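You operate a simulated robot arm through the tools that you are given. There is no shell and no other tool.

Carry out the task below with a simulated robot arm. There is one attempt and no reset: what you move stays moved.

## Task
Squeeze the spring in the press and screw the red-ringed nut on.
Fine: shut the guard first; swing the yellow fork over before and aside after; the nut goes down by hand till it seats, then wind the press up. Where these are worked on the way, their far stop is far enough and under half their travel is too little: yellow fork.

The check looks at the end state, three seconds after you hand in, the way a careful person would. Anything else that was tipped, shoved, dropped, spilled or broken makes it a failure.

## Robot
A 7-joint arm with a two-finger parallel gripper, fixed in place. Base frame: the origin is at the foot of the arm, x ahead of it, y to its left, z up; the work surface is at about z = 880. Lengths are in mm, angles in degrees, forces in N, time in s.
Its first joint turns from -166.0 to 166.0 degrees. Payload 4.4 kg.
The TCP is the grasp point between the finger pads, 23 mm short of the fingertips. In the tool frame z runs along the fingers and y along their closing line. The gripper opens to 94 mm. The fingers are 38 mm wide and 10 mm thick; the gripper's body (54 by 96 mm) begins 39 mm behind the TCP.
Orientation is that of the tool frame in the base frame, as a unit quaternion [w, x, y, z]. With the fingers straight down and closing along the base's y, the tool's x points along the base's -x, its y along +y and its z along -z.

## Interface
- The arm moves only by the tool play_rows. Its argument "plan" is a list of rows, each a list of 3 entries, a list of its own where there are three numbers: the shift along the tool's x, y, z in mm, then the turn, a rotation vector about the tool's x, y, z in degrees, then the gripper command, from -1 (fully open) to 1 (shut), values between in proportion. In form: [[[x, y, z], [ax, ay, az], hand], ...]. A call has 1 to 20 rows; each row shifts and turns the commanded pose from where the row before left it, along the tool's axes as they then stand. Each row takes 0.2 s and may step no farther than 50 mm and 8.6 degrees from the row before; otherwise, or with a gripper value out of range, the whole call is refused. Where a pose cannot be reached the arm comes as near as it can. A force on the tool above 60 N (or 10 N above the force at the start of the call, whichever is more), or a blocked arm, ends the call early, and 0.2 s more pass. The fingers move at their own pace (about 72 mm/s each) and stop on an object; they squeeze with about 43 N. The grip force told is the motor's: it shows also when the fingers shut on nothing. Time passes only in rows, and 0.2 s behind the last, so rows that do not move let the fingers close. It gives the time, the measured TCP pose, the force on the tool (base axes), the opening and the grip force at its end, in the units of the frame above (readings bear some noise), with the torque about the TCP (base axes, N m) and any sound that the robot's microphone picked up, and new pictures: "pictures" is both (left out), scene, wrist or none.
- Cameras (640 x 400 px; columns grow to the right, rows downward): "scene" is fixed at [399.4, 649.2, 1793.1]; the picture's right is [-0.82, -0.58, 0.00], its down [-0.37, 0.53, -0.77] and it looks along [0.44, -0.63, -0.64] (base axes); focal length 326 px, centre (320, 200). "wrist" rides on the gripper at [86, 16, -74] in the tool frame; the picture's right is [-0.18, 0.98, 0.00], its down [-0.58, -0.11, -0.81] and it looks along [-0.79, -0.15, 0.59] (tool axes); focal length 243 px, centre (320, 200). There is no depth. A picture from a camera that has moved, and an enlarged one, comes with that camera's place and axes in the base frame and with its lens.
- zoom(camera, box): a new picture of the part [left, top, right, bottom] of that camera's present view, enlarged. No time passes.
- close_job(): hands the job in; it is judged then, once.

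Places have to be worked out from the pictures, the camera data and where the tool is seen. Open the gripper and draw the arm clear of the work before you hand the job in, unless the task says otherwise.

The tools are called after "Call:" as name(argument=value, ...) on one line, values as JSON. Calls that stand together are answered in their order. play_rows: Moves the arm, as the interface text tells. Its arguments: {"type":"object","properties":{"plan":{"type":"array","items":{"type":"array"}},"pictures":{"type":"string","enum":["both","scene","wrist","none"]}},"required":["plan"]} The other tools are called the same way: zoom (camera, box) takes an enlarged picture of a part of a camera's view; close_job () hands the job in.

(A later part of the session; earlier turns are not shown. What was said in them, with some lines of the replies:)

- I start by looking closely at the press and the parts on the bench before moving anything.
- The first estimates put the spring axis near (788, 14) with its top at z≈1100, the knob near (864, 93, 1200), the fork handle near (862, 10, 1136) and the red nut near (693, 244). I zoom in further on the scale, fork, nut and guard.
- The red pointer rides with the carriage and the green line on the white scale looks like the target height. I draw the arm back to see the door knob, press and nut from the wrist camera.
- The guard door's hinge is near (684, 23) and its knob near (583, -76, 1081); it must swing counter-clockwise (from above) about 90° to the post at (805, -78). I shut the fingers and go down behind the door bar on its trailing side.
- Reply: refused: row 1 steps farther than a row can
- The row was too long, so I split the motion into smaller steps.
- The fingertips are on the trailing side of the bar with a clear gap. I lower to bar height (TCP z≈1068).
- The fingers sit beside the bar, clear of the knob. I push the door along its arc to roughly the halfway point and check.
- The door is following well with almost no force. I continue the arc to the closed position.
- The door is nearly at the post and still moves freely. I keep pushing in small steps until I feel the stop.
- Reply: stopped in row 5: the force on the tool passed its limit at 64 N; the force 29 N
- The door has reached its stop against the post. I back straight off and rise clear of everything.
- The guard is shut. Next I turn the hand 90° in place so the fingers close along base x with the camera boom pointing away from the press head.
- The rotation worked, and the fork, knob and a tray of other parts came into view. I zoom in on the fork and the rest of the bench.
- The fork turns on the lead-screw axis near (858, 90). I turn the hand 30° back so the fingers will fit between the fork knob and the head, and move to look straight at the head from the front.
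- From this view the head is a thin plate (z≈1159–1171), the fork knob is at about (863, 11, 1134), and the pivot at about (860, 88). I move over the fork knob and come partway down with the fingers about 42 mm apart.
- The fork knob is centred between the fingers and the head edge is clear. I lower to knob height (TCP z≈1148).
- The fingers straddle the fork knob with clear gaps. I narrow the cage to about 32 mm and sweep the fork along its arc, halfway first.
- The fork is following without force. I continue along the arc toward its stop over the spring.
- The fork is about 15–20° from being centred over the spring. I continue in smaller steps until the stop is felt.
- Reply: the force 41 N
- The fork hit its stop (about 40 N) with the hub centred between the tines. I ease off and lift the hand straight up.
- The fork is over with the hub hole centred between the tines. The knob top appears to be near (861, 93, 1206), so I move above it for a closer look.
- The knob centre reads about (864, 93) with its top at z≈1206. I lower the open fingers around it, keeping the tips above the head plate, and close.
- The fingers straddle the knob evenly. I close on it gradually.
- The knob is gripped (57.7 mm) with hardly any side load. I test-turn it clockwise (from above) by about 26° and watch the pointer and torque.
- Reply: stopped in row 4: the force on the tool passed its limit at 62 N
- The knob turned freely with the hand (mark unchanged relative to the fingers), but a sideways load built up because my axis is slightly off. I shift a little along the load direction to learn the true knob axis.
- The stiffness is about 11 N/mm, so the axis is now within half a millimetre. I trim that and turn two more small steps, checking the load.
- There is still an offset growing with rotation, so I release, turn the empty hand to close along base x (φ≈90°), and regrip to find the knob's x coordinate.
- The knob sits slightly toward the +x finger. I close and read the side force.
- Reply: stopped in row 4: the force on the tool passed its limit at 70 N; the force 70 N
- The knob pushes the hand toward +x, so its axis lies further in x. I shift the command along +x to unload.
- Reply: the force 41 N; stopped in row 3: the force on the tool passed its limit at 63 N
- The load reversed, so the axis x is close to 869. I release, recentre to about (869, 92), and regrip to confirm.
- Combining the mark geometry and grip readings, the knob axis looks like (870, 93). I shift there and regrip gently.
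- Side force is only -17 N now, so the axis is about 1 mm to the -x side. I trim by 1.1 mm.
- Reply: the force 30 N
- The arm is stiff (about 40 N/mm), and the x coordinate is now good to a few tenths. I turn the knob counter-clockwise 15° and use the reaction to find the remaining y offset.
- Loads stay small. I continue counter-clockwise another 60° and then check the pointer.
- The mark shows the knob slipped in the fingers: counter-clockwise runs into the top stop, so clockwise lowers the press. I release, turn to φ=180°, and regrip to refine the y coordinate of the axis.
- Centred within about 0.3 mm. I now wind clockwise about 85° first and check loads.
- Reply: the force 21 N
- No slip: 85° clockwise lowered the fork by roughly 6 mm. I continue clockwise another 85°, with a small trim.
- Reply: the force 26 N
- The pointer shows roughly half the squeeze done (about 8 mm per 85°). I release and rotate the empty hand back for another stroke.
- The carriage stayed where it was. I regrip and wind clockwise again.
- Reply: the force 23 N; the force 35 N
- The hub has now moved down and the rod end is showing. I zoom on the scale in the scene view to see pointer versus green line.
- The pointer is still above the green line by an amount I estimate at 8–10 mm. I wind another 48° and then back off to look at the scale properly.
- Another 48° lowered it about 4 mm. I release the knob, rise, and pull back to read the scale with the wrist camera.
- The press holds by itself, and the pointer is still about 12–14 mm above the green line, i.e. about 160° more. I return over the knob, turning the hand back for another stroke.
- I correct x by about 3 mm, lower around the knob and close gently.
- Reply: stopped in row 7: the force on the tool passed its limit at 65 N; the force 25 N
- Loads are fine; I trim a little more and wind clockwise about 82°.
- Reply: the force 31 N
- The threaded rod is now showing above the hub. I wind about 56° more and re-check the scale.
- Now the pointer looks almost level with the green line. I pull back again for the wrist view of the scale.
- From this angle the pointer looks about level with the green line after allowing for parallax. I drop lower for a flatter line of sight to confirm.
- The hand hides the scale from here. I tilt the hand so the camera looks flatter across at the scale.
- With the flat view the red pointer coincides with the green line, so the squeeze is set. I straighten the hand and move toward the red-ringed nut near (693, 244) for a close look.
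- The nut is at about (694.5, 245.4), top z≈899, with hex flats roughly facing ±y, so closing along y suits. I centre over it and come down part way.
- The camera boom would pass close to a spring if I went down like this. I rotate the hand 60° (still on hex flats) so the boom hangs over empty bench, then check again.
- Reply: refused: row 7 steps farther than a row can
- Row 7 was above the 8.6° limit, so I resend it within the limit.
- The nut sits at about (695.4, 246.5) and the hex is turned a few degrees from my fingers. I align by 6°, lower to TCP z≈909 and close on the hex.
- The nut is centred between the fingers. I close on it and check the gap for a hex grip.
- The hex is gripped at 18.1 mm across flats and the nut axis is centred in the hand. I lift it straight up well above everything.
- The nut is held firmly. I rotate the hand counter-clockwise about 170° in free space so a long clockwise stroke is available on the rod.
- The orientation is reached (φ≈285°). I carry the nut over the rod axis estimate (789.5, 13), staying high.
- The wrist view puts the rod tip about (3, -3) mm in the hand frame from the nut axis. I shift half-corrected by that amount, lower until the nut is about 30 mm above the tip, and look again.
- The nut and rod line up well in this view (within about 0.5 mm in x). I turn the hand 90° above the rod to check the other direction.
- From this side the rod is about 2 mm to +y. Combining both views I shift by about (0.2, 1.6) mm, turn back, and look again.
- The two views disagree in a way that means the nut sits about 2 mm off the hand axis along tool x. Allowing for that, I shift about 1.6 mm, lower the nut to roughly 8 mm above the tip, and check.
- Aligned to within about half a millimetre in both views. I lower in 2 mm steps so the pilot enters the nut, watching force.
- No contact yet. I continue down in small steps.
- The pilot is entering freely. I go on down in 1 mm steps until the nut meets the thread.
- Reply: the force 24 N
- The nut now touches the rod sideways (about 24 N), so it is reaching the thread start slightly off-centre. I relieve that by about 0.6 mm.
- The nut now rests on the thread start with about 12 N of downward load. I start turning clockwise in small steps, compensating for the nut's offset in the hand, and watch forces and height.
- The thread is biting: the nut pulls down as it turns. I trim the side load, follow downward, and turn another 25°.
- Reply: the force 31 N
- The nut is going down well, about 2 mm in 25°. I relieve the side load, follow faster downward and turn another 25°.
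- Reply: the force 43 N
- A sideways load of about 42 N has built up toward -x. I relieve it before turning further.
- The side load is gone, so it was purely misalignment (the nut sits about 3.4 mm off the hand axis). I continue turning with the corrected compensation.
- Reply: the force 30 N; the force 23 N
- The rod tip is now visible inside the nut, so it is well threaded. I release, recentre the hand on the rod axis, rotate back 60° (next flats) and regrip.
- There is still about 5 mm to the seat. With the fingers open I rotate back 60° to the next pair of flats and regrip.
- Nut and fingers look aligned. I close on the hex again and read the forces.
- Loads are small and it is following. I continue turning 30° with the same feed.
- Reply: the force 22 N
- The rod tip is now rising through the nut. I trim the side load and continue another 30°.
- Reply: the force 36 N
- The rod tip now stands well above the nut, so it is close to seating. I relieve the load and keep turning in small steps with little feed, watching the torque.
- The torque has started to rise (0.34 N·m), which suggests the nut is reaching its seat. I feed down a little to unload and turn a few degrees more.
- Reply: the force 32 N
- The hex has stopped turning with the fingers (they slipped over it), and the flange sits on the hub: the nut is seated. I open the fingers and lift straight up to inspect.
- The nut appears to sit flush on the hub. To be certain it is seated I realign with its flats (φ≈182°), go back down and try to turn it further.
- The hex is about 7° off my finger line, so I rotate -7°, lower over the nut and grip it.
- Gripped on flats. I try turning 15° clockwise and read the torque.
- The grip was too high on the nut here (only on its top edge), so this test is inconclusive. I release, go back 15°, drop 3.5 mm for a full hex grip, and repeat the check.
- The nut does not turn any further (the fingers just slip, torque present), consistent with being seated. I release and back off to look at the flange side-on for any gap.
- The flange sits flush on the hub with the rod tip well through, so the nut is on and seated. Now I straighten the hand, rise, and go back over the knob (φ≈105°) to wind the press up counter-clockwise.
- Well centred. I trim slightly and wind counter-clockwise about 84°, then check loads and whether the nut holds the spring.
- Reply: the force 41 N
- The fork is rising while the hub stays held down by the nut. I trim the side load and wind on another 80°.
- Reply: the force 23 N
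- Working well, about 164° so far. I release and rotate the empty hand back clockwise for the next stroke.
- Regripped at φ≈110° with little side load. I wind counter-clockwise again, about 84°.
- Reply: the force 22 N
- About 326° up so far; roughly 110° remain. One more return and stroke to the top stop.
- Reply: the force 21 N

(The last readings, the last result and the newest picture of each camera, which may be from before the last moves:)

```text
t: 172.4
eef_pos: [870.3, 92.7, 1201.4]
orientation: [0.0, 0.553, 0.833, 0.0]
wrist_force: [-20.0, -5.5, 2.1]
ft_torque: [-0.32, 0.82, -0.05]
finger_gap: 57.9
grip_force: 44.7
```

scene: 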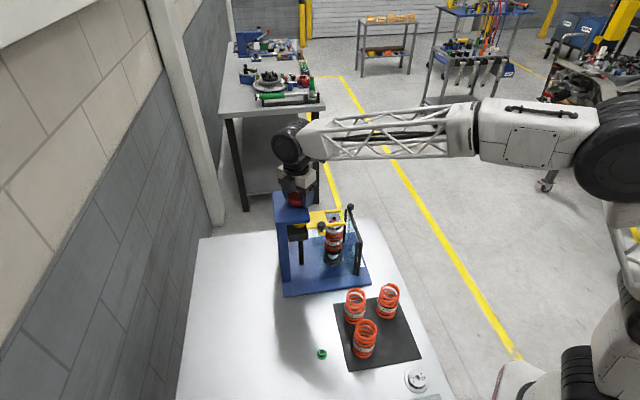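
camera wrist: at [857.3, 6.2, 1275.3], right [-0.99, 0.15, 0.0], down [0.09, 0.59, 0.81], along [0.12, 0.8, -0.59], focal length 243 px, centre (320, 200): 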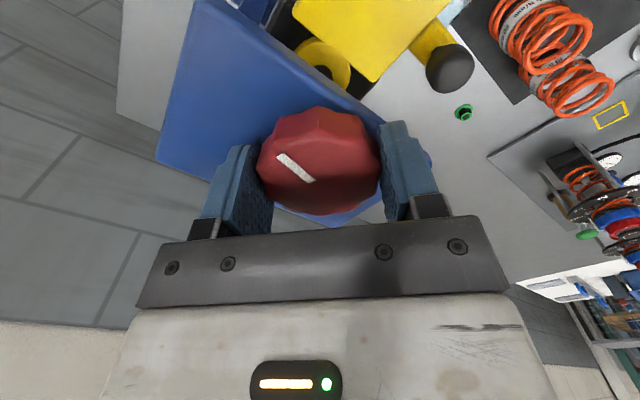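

Call:
play_rows(plan=[[[0, -0.45, 0], [0, 0, 0], 1], [[0, 0, 0], [0, 0, -8], 1], [[0, 0, 0], [0, 0, -8], 1], [[0, 0, 0], [0, 0, -8], 1], [[0, 0, 0], [0, 0, -8], 1], [[0, 0, 0], [0, 0, -8], 1], [[0, 0, 0], [0, 0, -8], 1], [[0, 0, 0], [0, 0, -8], 1], [[0, 0, 0], [0, 0, -8], 1], [[0, 0, 0], [0, 0, -8], 1], [[0, 0, 0], [0, 0, 0], 1]])

Call:
zoom(camera="scene", box=[290, 190, 360, 260])

```text
t: 174.8
eef_pos: [868.5, 90.3, 1201.0]
orientation: [0.0, -0.043, 0.999, 0.0]
wrist_force: [22.1, 11.3, 14.3]
ft_torque: [0.52, -0.58, -0.02]
finger_gap: 57.4
grip_force: 45.1
camera wrist: at [782.2, 101.4, 1275.4], right [0.1, 1.0, 0.0], down [0.59, -0.06, 0.81], along [0.8, -0.08, -0.59], focal length 243 px, centre (320, 200)
```

scene: 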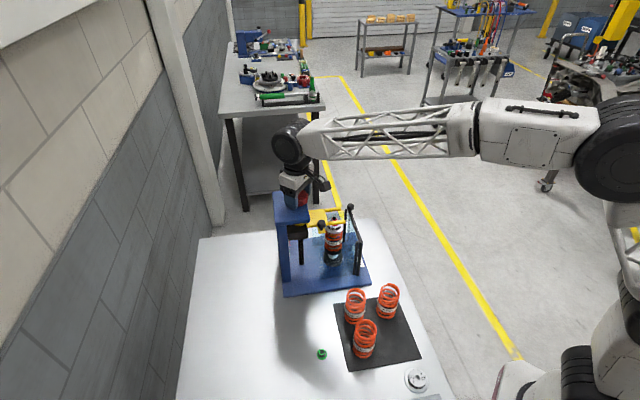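
wrist: 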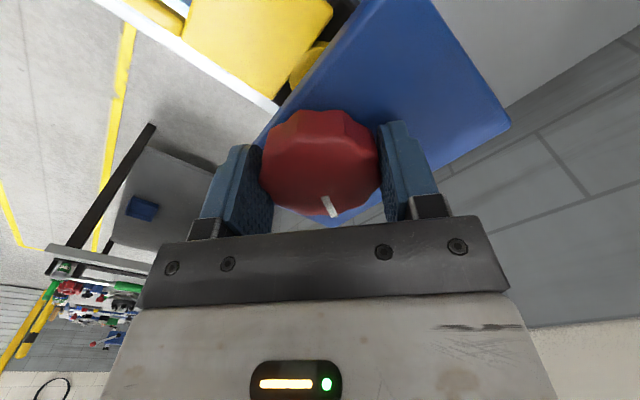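

```text
5.71 times, centred on (325, 225) of scene
camera zoom: at [399.4, 649.2, 1793.1], right [-0.82, -0.58, 0.0], down [-0.37, 0.53, -0.77], along [0.44, -0.63, -0.64], focal length 1864 px, centre (291, 57)
```

zoom: 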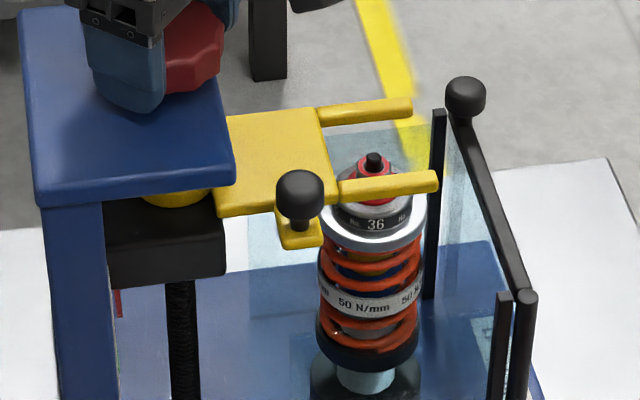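

Nearly up. I continue counter-clockwise until the top stop is felt.

Call:
play_rows(plan=[[[-0.5, 0.2, 0], [0, 0, 0], 1], [[0, 0, 0], [0, 0, -7], 1], [[0, 0, 0], [0, 0, -7], 1], [[0, 0, 0], [0, 0, -7], 1], [[0, 0, 0], [0, 0, -7], 1], [[0, 0, 0], [0, 0, -7], 1], [[0, 0, 0], [0, 0, 0], 1]])

Call:
zoom(camera="scene", box=[290, 190, 360, 260])

```text
t: 176.4
eef_pos: [869.6, 91.9, 1200.9]
orientation: [0.0, -0.342, 0.94, 0.0]
wrist_force: [-6.9, 2.4, 22.2]
ft_torque: [0.77, 0.35, -1.26]
finger_gap: 57.6
grip_force: 44.4
camera wrist: at [793.8, 49.8, 1275.2], right [-0.49, 0.87, 0.0], down [0.51, 0.29, 0.81], along [0.7, 0.4, -0.59], focal length 243 px, centre (320, 200)
```

scene: 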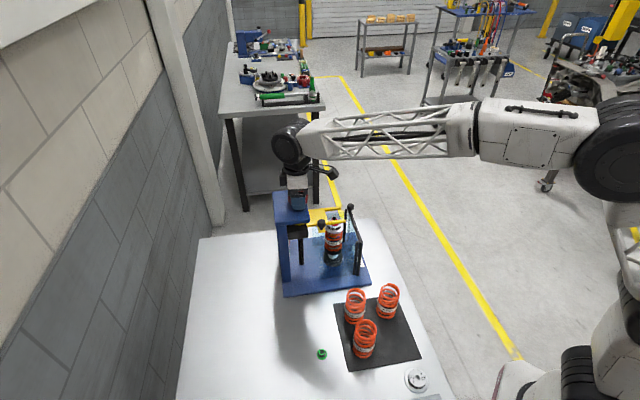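
wrist: 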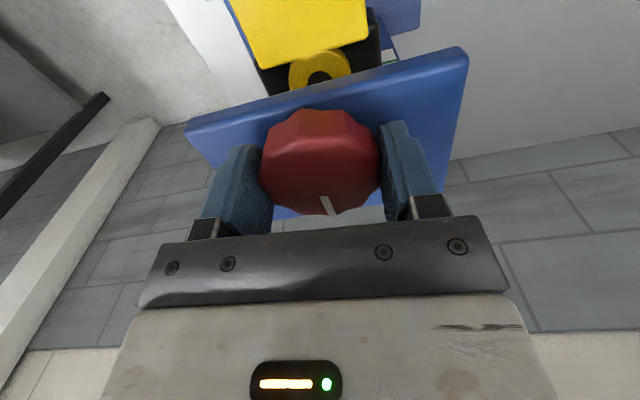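

```text
5.71 times, centred on (325, 225) of scene
camera zoom: at [399.4, 649.2, 1793.1], right [-0.82, -0.58, 0.0], down [-0.37, 0.53, -0.77], along [0.44, -0.63, -0.64], focal length 1864 px, centre (291, 57)
```

zoom: 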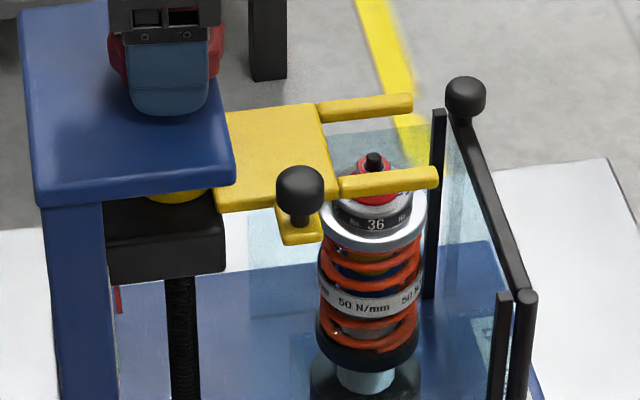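

The torque jumped to 1.26 N·m: the press is fully wound up. I release the knob, rise, and move over toward the fork knob to swing it aside.

Call:
play_rows(plan=[[[0, 0, 0], [0, 0, 0], -0.5], [[0, 0, 0], [0, 0, 0], -0.7], [[0, 0, -30], [0, 0, 0], -0.7], [[0, 0, -30], [0, 0, 8], -0.7], [[0, 0, 0], [0, 0, 8], -0.5], [[0, 0, 0], [0, 0, 8], -0.3], [[0, 0, 0], [0, 0, 8], 0.0], [[0, 0, 0], [0, 0, 8], 0.1], [[40, 0, 0], [0, 0, 0], 0.1], [[40, 0, 0], [0, 0, 0], 0.1], [[25, 0, 0], [0, 0, 0], 0.1], [[0, 0, 0], [0, 0, 0], 0.1]])

Call:
zoom(camera="wrist", box=[220, 0, 420, 160])

Call:
zoom(camera="scene", box=[280, 170, 370, 260])

```text
t: 179.0
eef_pos: [767.2, 91.9, 1260.3]
orientation: [0.001, 0.001, 1.0, 0.0]
wrist_force: [0.3, -0.2, 0.3]
ft_torque: [0.02, -0.01, 0.03]
finger_gap: 42.5
grip_force: 0.0
camera wrist: at [680.8, 109.3, 1335.3], right [0.19, 0.98, 0.0], down [0.58, -0.11, 0.81], along [0.79, -0.15, -0.59], focal length 243 px, centre (320, 200)
```

scene: 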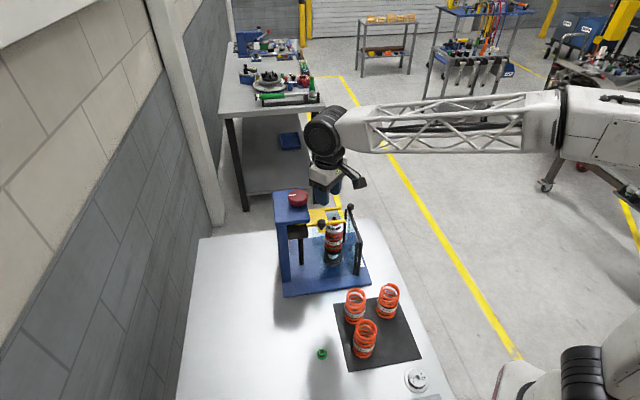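
wrist: 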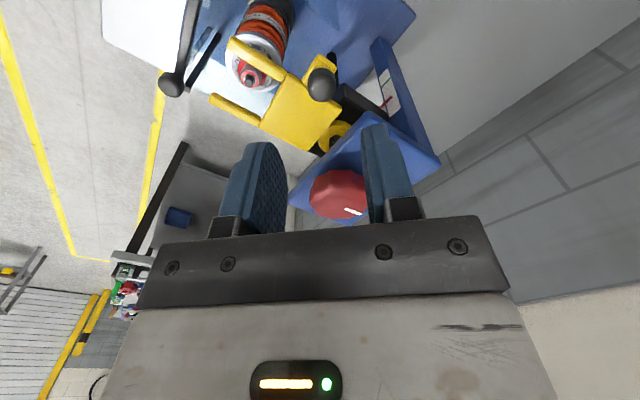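

```text
2.50 times, centred on (320, 80) of wrist
camera zoom: at [680.8, 109.3, 1335.3], right [0.19, 0.98, 0.0], down [0.58, -0.11, 0.81], along [0.79, -0.15, -0.59], focal length 606 px, centre (320, 500)
```

zoom: 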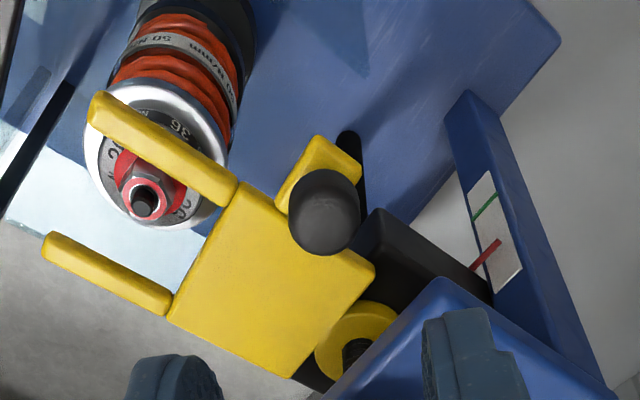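

```text
4.44 times, centred on (325, 215) of scene
camera zoom: at [399.4, 649.2, 1793.1], right [-0.82, -0.58, 0.0], down [-0.37, 0.53, -0.77], along [0.44, -0.63, -0.64], focal length 1450 px, centre (298, 133)
```

zoom: 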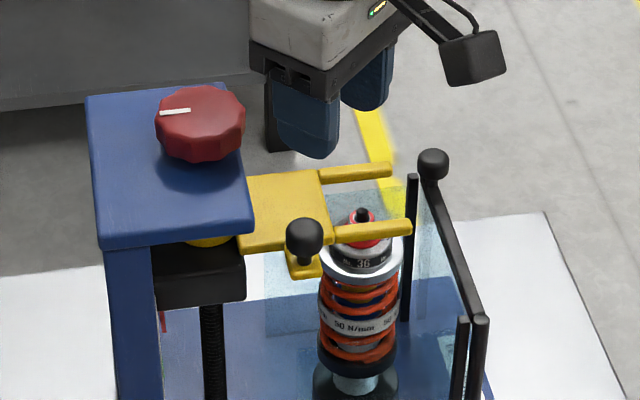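

The fork knob is near (785.5, 90, 1137), on a radius of about 84 mm around the knob axis. I set the hand at φ≈198° (clear of the head), move over it and come down part way.

Call:
play_rows(plan=[[[-13.3, -1.9, 0], [0, 0, -6], 0.2], [[0, 0, 0], [0, 0, -6], 0.2], [[0, 0, 0], [0, 0, -6], 0.2], [[0, 0, 35], [0, 0, 0], 0.2], [[0, 0, 30], [0, 0, 0], 0.2], [[0, 0, 0], [0, 0, 0], 0.2]])

Call:
zoom(camera="wrist", box=[220, 40, 420, 230])

Call:
zoom(camera="scene", box=[280, 170, 370, 260])

```text
t: 180.4
eef_pos: [777.6, 90.8, 1196.6]
orientation: [0.001, -0.157, 0.988, -0.001]
wrist_force: [0.2, -0.4, -0.1]
ft_torque: [-0.03, -0.01, -0.03]
finger_gap: 37.5
grip_force: 0.0
camera wrist: at [691.3, 80.5, 1270.1], right [-0.13, 0.99, 0.0], down [0.59, 0.08, 0.81], along [0.8, 0.1, -0.59], focal length 243 px, centre (320, 200)
```

scene: 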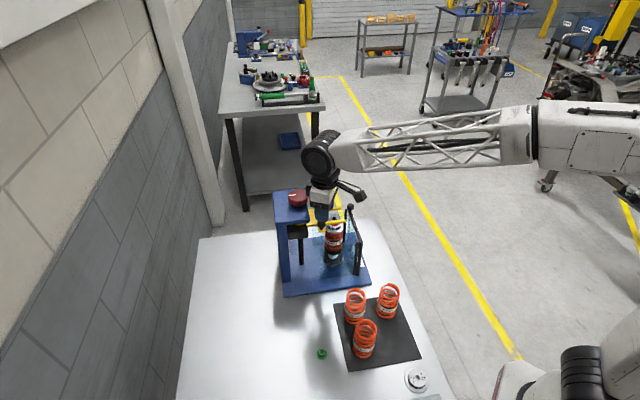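
wrist: 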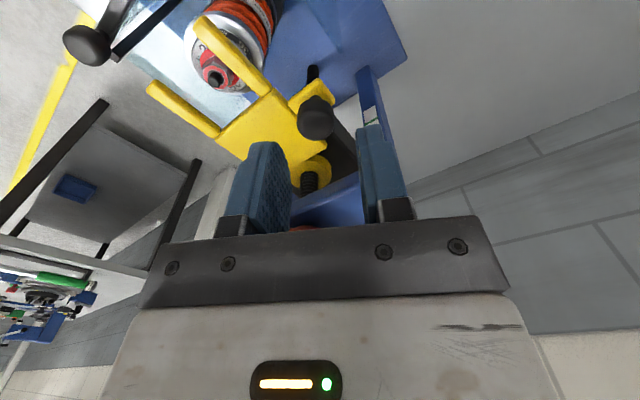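

```text
2.11 times, centred on (320, 135) of wrist
camera zoom: at [691.3, 80.5, 1270.1], right [-0.13, 0.99, 0.0], down [0.59, 0.08, 0.81], along [0.8, 0.1, -0.59], focal length 511 px, centre (320, 337)
```

zoom: 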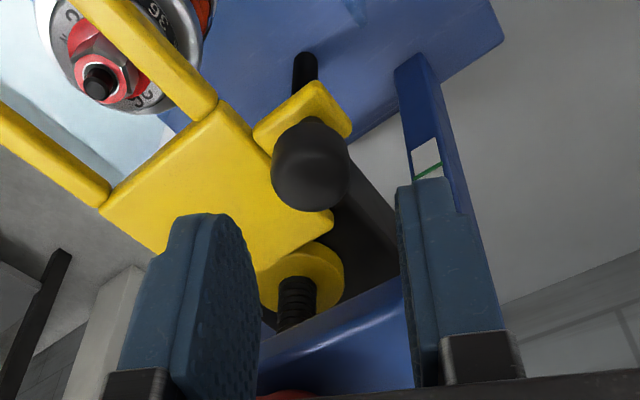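

```text
4.44 times, centred on (325, 215) of scene
camera zoom: at [399.4, 649.2, 1793.1], right [-0.82, -0.58, 0.0], down [-0.37, 0.53, -0.77], along [0.44, -0.63, -0.64], focal length 1450 px, centre (298, 133)
```

zoom: 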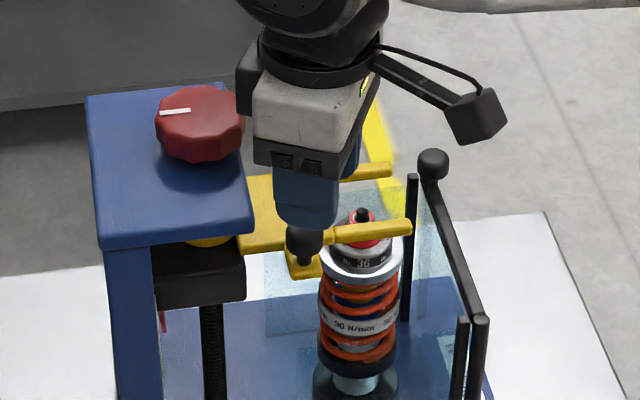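

The knob sits about 4 mm toward the -y finger, so I shift 3.5 mm and lower to its height.

Call:
play_rows(plan=[[[-1, -3.5, 15], [0, 0, 0], 0.2], [[0, 0, 18], [0, 0, 0], 0.2], [[0, 0, 15], [0, 0, 0], 0.2], [[0, 0, 0], [0, 0, 0], 0.25]])

Call:
zoom(camera="wrist", box=[220, 40, 420, 230])

Call:
zoom(camera="scene", box=[280, 170, 370, 260])

```text
t: 181.4
eef_pos: [781.5, 88.3, 1146.4]
orientation: [0.001, -0.155, 0.988, -0.001]
wrist_force: [0.5, -0.1, -0.1]
ft_torque: [0.0, 0.02, -0.01]
finger_gap: 35.1
grip_force: 0.0
camera wrist: at [693.9, 77.8, 1221.7], right [-0.13, 0.99, 0.0], down [0.59, 0.08, 0.81], along [0.8, 0.1, -0.59], focal length 243 px, centre (320, 200)
```

scene: 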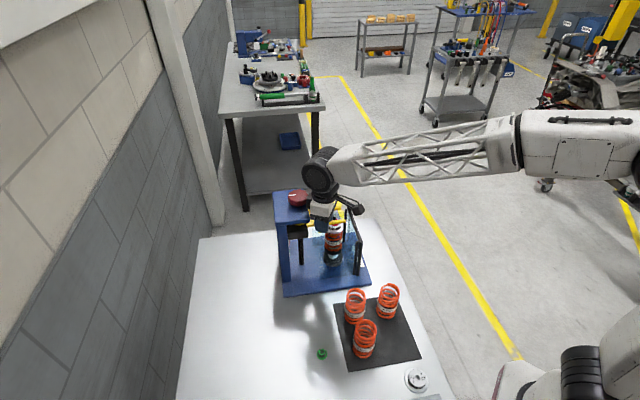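
wrist: 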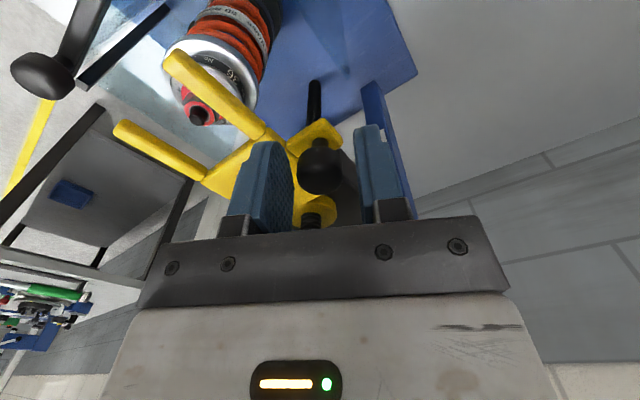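

```text
2.11 times, centred on (320, 135) of wrist
camera zoom: at [693.9, 77.8, 1221.7], right [-0.13, 0.99, 0.0], down [0.59, 0.08, 0.81], along [0.8, 0.1, -0.59], focal length 511 px, centre (320, 337)
```

zoom: 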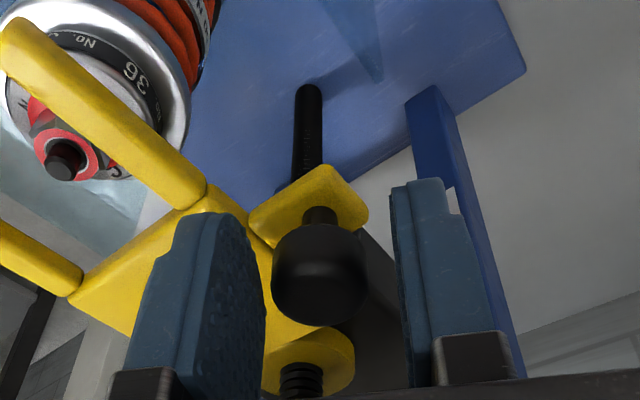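

```text
4.44 times, centred on (325, 215) of scene
camera zoom: at [399.4, 649.2, 1793.1], right [-0.82, -0.58, 0.0], down [-0.37, 0.53, -0.77], along [0.44, -0.63, -0.64], focal length 1450 px, centre (298, 133)
```

zoom: 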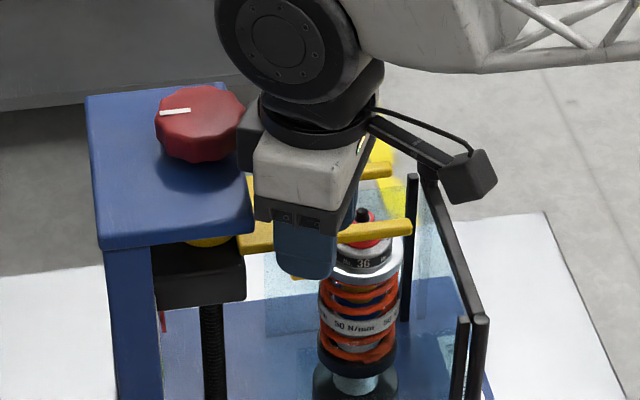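

The cage is in place around the fork knob. I sweep it counter-clockwise along the arc, first half.

Call:
play_rows(plan=[[[0, 0, 0], [0, 0, 0], 0.32], [[1.38, -9.12, 0], [0, 0, -2.9], 0.32], [[1.53, -9.05, 0], [0, 0, -2.9], 0.32], [[1.04, -9.05, 0], [0, 0, -2.9], 0.32], [[0.56, -9.12, 0], [0, 0, -2.9], 0.32], [[0.04, -9.18, 0], [0, 0, -2.9], 0.32], [[-0.36, -9.12, 0], [0, 0, -2.9], 0.32], [[-0.97, -9.16, 0], [0, 0, -2.9], 0.32]])

Call:
zoom(camera="wrist", box=[180, 0, 460, 235])

Call:
zoom(camera="scene", box=[280, 170, 370, 260])

```text
t: 183.2
eef_pos: [805.8, 29.2, 1147.6]
orientation: [0.001, -0.328, 0.945, -0.001]
wrist_force: [-0.5, -0.4, -0.1]
ft_torque: [0.01, -0.01, 0.01]
finger_gap: 32.0
grip_force: 0.0
camera wrist: at [728.9, -10.4, 1222.1], right [-0.46, 0.89, 0.0], down [0.52, 0.28, 0.81], along [0.71, 0.37, -0.59], focal length 243 px, centre (320, 200)
```

scene: 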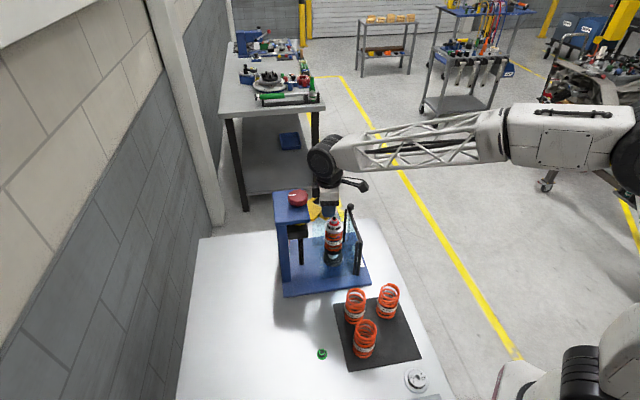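
wrist: 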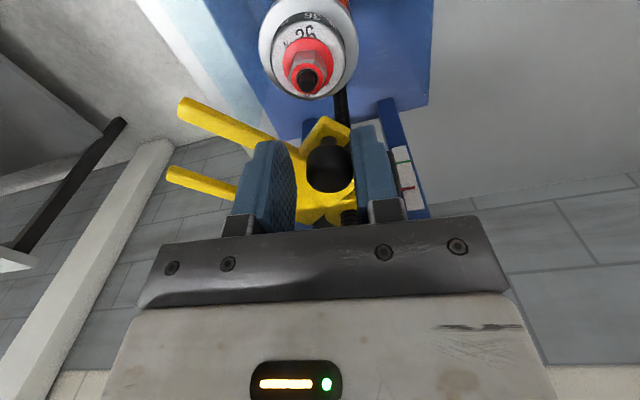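

```text
1.70 times, centred on (320, 118) of wrist
camera zoom: at [728.9, -10.4, 1222.1], right [-0.46, 0.89, 0.0], down [0.52, 0.28, 0.81], along [0.71, 0.37, -0.59], focal length 413 px, centre (320, 340)
```

zoom: 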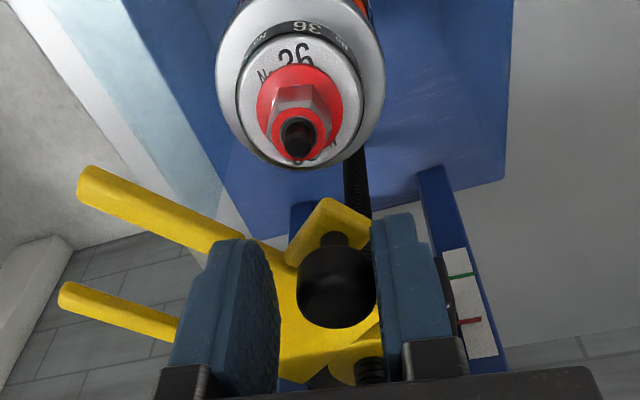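

```text
4.44 times, centred on (325, 215) of scene
camera zoom: at [399.4, 649.2, 1793.1], right [-0.82, -0.58, 0.0], down [-0.37, 0.53, -0.77], along [0.44, -0.63, -0.64], focal length 1450 px, centre (298, 133)
```

zoom: 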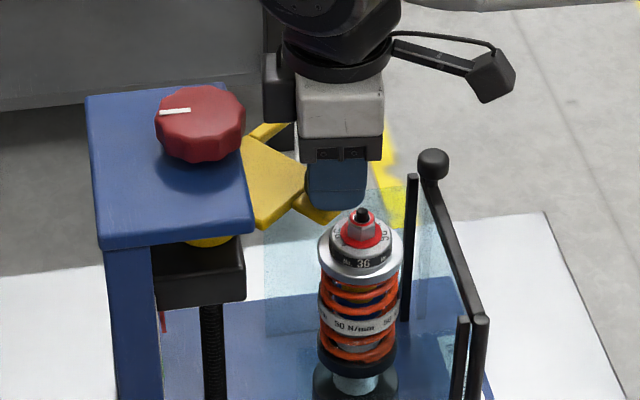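

The fork has cleared the nut and follows freely. I continue the second half toward its aside stop.

Call:
play_rows(plan=[[[-1.42, -9.02, 0], [0, 0, -2.9], 0.32], [[-1.87, -8.95, 0], [0, 0, -2.9], 0.32], [[-2.4, -8.87, 0], [0, 0, -2.9], 0.32], [[-2.88, -8.66, 0], [0, 0, -2.9], 0.32], [[-3.31, -8.59, 0], [0, 0, -2.9], 0.32], [[-3.79, -8.3, 0], [0, 0, -2.9], 0.32]])

Call:
zoom(camera="wrist", box=[180, 0, 460, 235])

Call:
zoom(camera="scene", box=[280, 170, 370, 260])

```text
t: 184.6
eef_pos: [854.1, 1.9, 1146.1]
orientation: [0.0, -0.467, 0.884, -0.001]
wrist_force: [0.7, -0.9, -1.1]
ft_torque: [-0.05, 0.0, -0.05]
finger_gap: 32.2
grip_force: 0.3
camera wrist: at [792.9, -58.0, 1222.1], right [-0.71, 0.71, 0.0], down [0.42, 0.42, 0.81], along [0.57, 0.57, -0.59], focal length 243 px, centre (320, 200)
```

scene: 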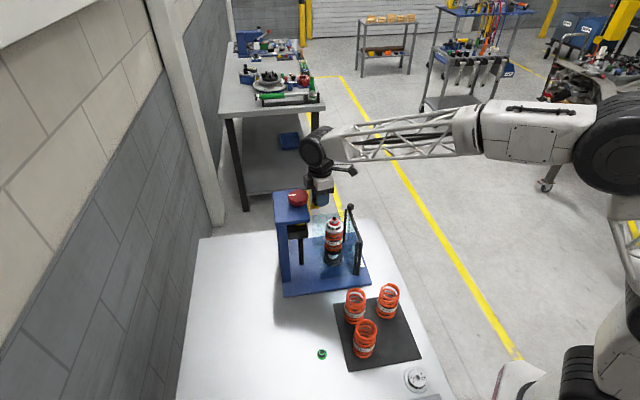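
wrist: 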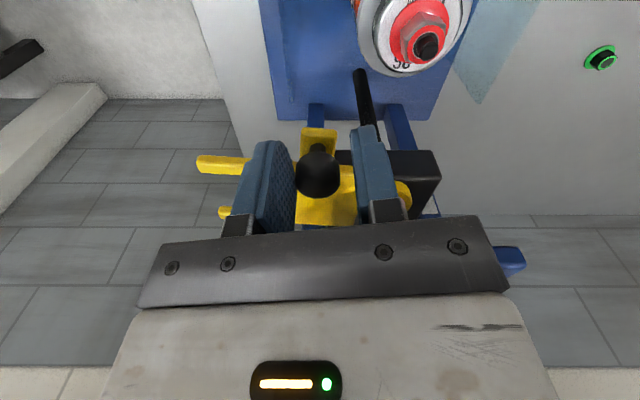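

```text
1.70 times, centred on (320, 118) of wrist
camera zoom: at [792.9, -58.0, 1222.1], right [-0.71, 0.71, 0.0], down [0.42, 0.42, 0.81], along [0.57, 0.57, -0.59], focal length 413 px, centre (320, 340)
```

zoom: 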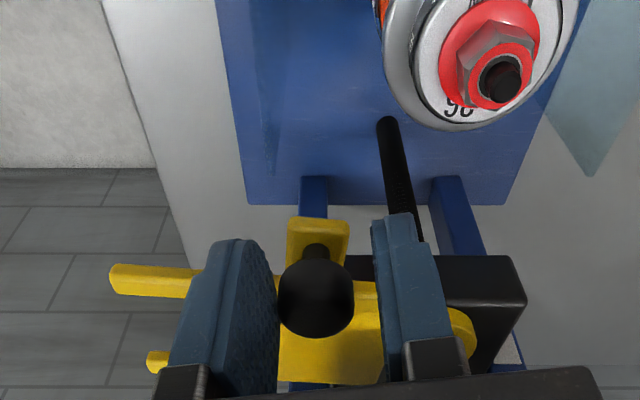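

```text
4.44 times, centred on (325, 215) of scene
camera zoom: at [399.4, 649.2, 1793.1], right [-0.82, -0.58, 0.0], down [-0.37, 0.53, -0.77], along [0.44, -0.63, -0.64], focal length 1450 px, centre (298, 133)
```

zoom: 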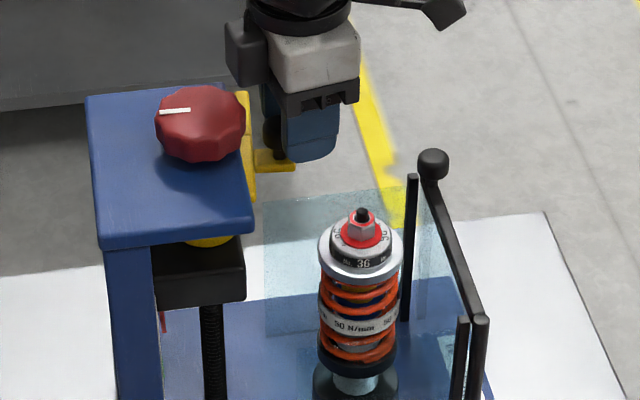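

The fork is nearly back at its original aside position. I push the last few millimetres in small steps to find the stop.

Call:
play_rows(plan=[[[-2.1, -4.1, 0], [0, 0, -1.5], 0.32], [[-2.1, -4.1, 0], [0, 0, -1.4], 0.32], [[-1.6, -2.9, 0], [0, 0, 0], 0.32], [[-1.5, -2.6, 0], [0, 0, 0], 0.32], [[0, 0, 0], [0, 0, 0], 0.32]])

Call:
zoom(camera="wrist", box=[180, 0, 460, 235])

Call:
zoom(camera="scene", box=[280, 170, 370, 260])

```text
t: 185.8
eef_pos: [869.4, 1.2, 1146.8]
orientation: [0.0, -0.489, 0.872, -0.001]
wrist_force: [-19.3, 2.7, -2.0]
ft_torque: [-0.06, 0.41, 0.29]
finger_gap: 39.6
grip_force: 9.1
camera wrist: at [811.0, -61.5, 1222.1], right [-0.74, 0.67, 0.0], down [0.4, 0.44, 0.81], along [0.54, 0.6, -0.59], focal length 243 px, centre (320, 200)
```

scene: 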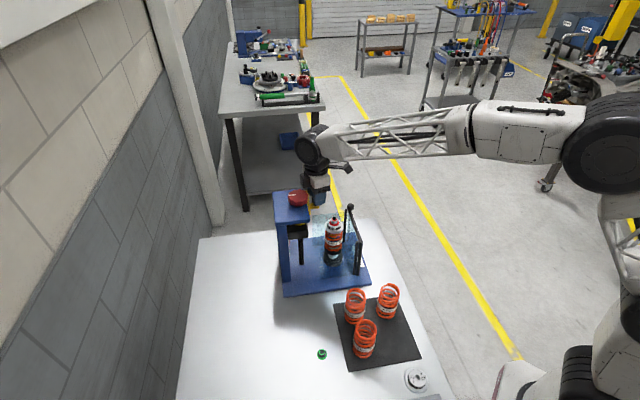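
wrist: 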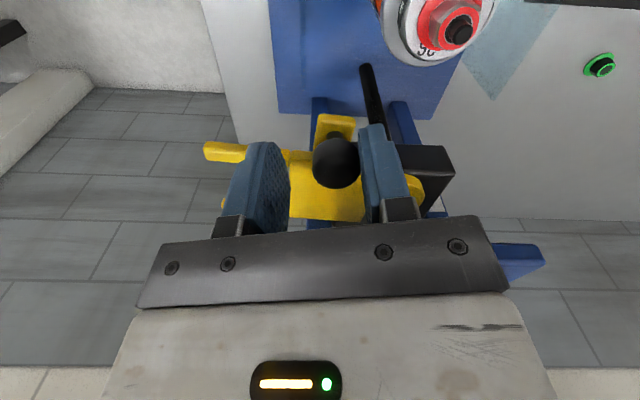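

```text
1.70 times, centred on (320, 118) of wrist
camera zoom: at [811.0, -61.5, 1222.1], right [-0.74, 0.67, 0.0], down [0.4, 0.44, 0.81], along [0.54, 0.6, -0.59], focal length 413 px, centre (320, 340)
```

zoom: 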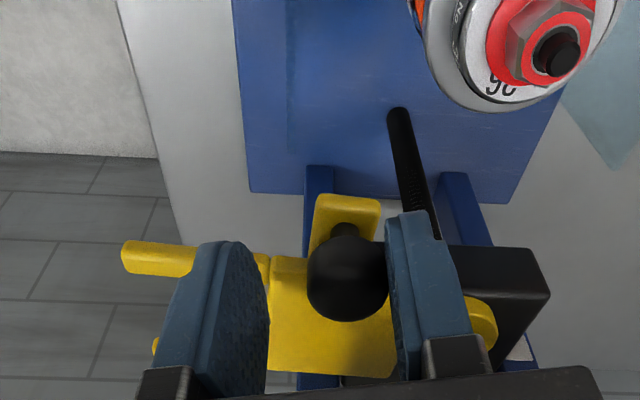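

```text
4.44 times, centred on (325, 215) of scene
camera zoom: at [399.4, 649.2, 1793.1], right [-0.82, -0.58, 0.0], down [-0.37, 0.53, -0.77], along [0.44, -0.63, -0.64], focal length 1450 px, centre (298, 133)
```

zoom: 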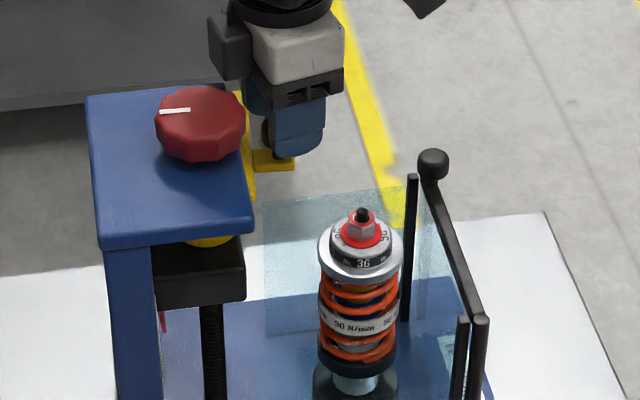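

The fork is at its aside stop (the knob pushes back on the finger). I ease off, open a little and lift straight up.

Call:
play_rows(plan=[[[1.2, 2.5, 0], [0, 0, 0], 0.25], [[1.0, 2.0, 0], [0, 0, 0], 0.15], [[0, 0, 0], [0, 0, 0], 0.1], [[0, 0, -15], [0, 0, 0], 0.1], [[0, 0, -30], [0, 0, 0], 0.1], [[0, 0, -40], [0, 0, 0], 0.1], [[0, 0, -45], [0, 0, 0], 0.0], [[30, 0, 0], [0, 0, 0], -0.3], [[40, 0, 0], [0, 0, 0], -0.6], [[40, 0, 0], [0, 0, 0], -1], [[40, 0, 0], [0, 0, 0], -1], [[0, 0, 0], [0, 0, 0], -1]])

Call:
zoom(camera="scene", box=[270, 180, 370, 280])

Call:
zoom(camera="wrist", box=[200, 0, 440, 200])

```text
t: 188.4
eef_pos: [786.6, -123.0, 1277.6]
orientation: [0.0, -0.488, 0.873, 0.0]
wrist_force: [0.4, 0.2, -0.4]
ft_torque: [0.01, -0.01, -0.01]
finger_gap: 94.0
grip_force: 0.0
camera wrist: at [727.6, -186.9, 1351.6], right [-0.74, 0.67, 0.0], down [0.4, 0.44, 0.81], along [0.54, 0.6, -0.59], focal length 243 px, centre (320, 200)
```

scene: 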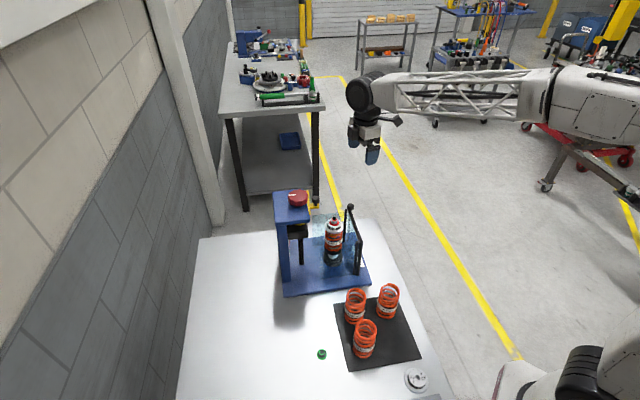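
wrist: 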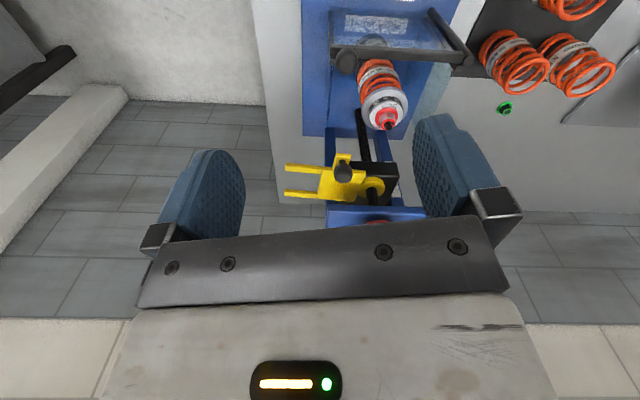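

```text
4.00 times, centred on (320, 230) of scene
camera zoom: at [399.4, 649.2, 1793.1], right [-0.82, -0.58, 0.0], down [-0.37, 0.53, -0.77], along [0.44, -0.63, -0.64], focal length 1305 px, centre (320, 80)
```

zoom: 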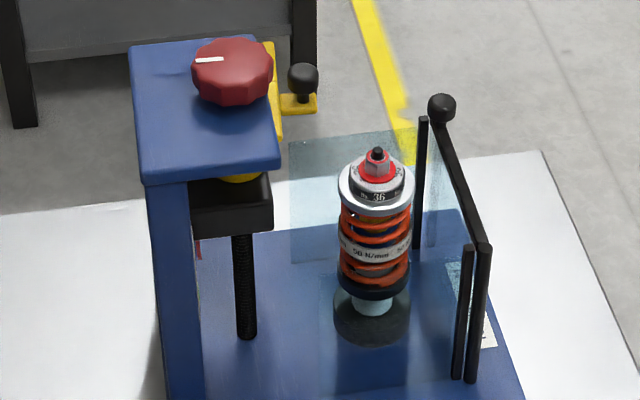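

```text
2.00 times, centred on (320, 100) of wrist
camera zoom: at [727.6, -186.9, 1351.6], right [-0.74, 0.67, 0.0], down [0.4, 0.44, 0.81], along [0.54, 0.6, -0.59], focal length 485 px, centre (320, 400)
```

zoom: 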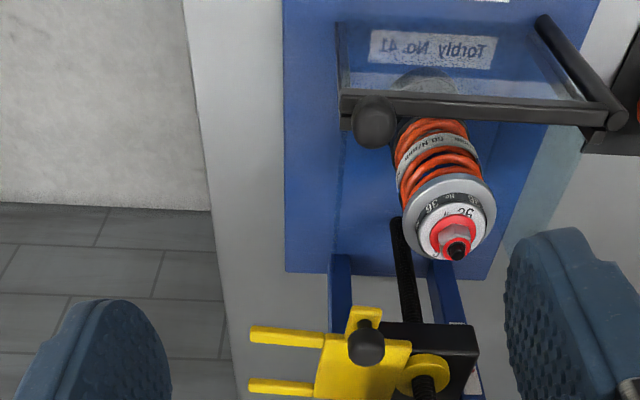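

Everything looks in place. I make a last close check of the nut, the guard and the other parts before handing in.

Call:
zoom(camera="scene", box=[322, 208, 350, 236])

Call:
zoom(camera="scene", box=[290, 280, 450, 400])

Call:
zoom(camera="wrist", box=[350, 70, 420, 140])

```text
14.29 times, centred on (336, 222) of scene
camera zoom: at [399.4, 649.2, 1793.1], right [-0.82, -0.58, 0.0], down [-0.37, 0.53, -0.77], along [0.44, -0.63, -0.64], focal length 4660 px, centre (91, -114)
```

zoom: 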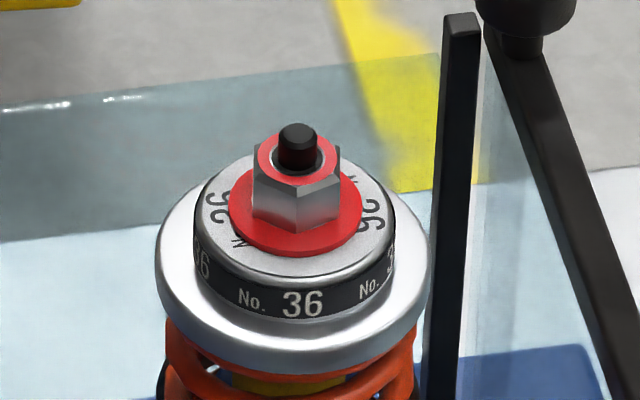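

```text
3.33 times, centred on (370, 340) of scene
camera zoom: at [399.4, 649.2, 1793.1], right [-0.82, -0.58, 0.0], down [-0.37, 0.53, -0.77], along [0.44, -0.63, -0.64], focal length 1087 px, centre (153, -267)
```

zoom: 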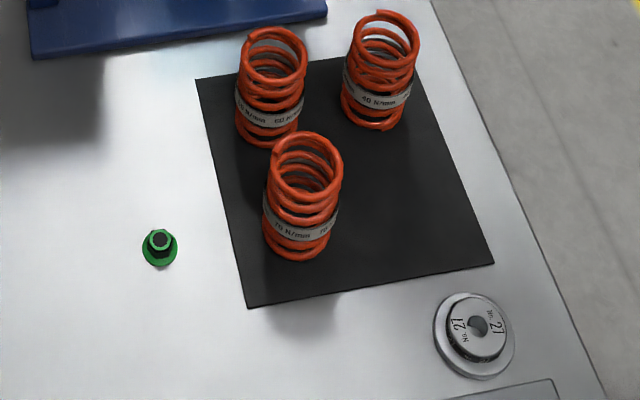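

```text
5.71 times, centred on (385, 105) of wrist
camera zoom: at [727.6, -186.9, 1351.6], right [-0.74, 0.67, 0.0], down [0.4, 0.44, 0.81], along [0.54, 0.6, -0.59], focal length 1386 px, centre (-51, 743)
```

zoom: 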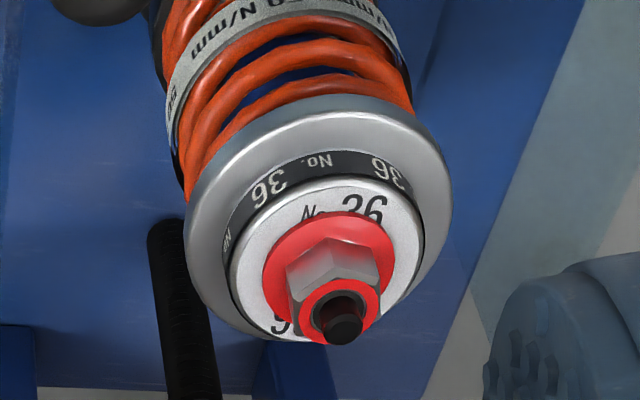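

The nut is seated and holding the spring, the guard is shut, the fork is aside, the press is wound up, and the other parts are untouched. I draw the open hand well clear of the work.

Call:
play_rows(plan=[[[20.8, 34.2, -15], [0, 0, 0], -1], [[20.8, 34.2, -15], [0, 0, 0], -1], [[20.8, 34.2, -15], [0, 0, 0], -1], [[20.8, 34.2, -15], [0, 0, 0], -1], [[20.8, 34.2, -10], [0, 0, 0], -1], [[0, 0, 0], [0, 0, 0], -1], [[0, 0, 0], [0, 0, 0], -1]], pictures="scene")

```text
t: 190.0
eef_pos: [586.5, -123.9, 1348.0]
orientation: [0.001, -0.489, 0.872, -0.001]
wrist_force: [-0.3, -1.2, -0.2]
ft_torque: [0.01, 0.04, -0.01]
finger_gap: 94.0
grip_force: 0.0
```

scene: 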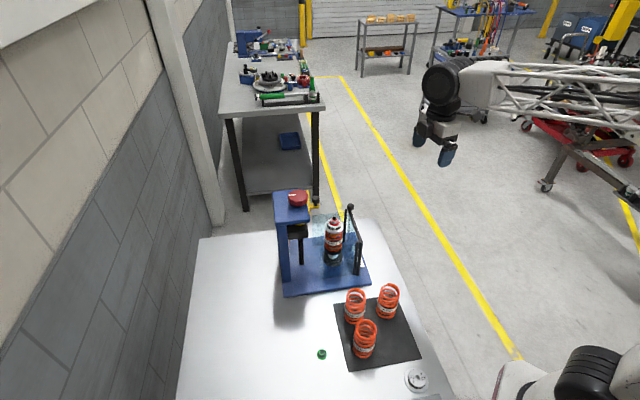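

The arm is clear with the gripper open, and the latest picture shows the assembly as intended, so I hand the job in.

Call:
close_job()

```text
The job is handed in.
```

The spring is squeezed and held by the red-ringed nut, and I handed the job in. No verdict came back with the hand-in.

- **Guard:** I shut it first, pushing the door until it stopped against the post.
- **Yellow fork:** I swung it over to its stop before squeezing. After winding the press up, I swung it back to its aside stop.
- **Squeeze:** I wound the press down until the red pointer lined up with the green line on the scale. Nothing in the task named that line as the target; I took it to be.
- **Nut:** I screwed it on by hand until it stopped descending and would not turn further. A side-on look showed its flange flush on the hub, with the rod tip through.
- **Press:** I wound it back up to the top stop. The nut kept the spring compressed.

Side loads reached about 60–70 N a few times while I was centring on the press knob. The press showed no sign of shifting, and the other springs, the green nut and the loose retainer looked unmoved in the last pictures. The gripper is open and the arm is clear of the work.
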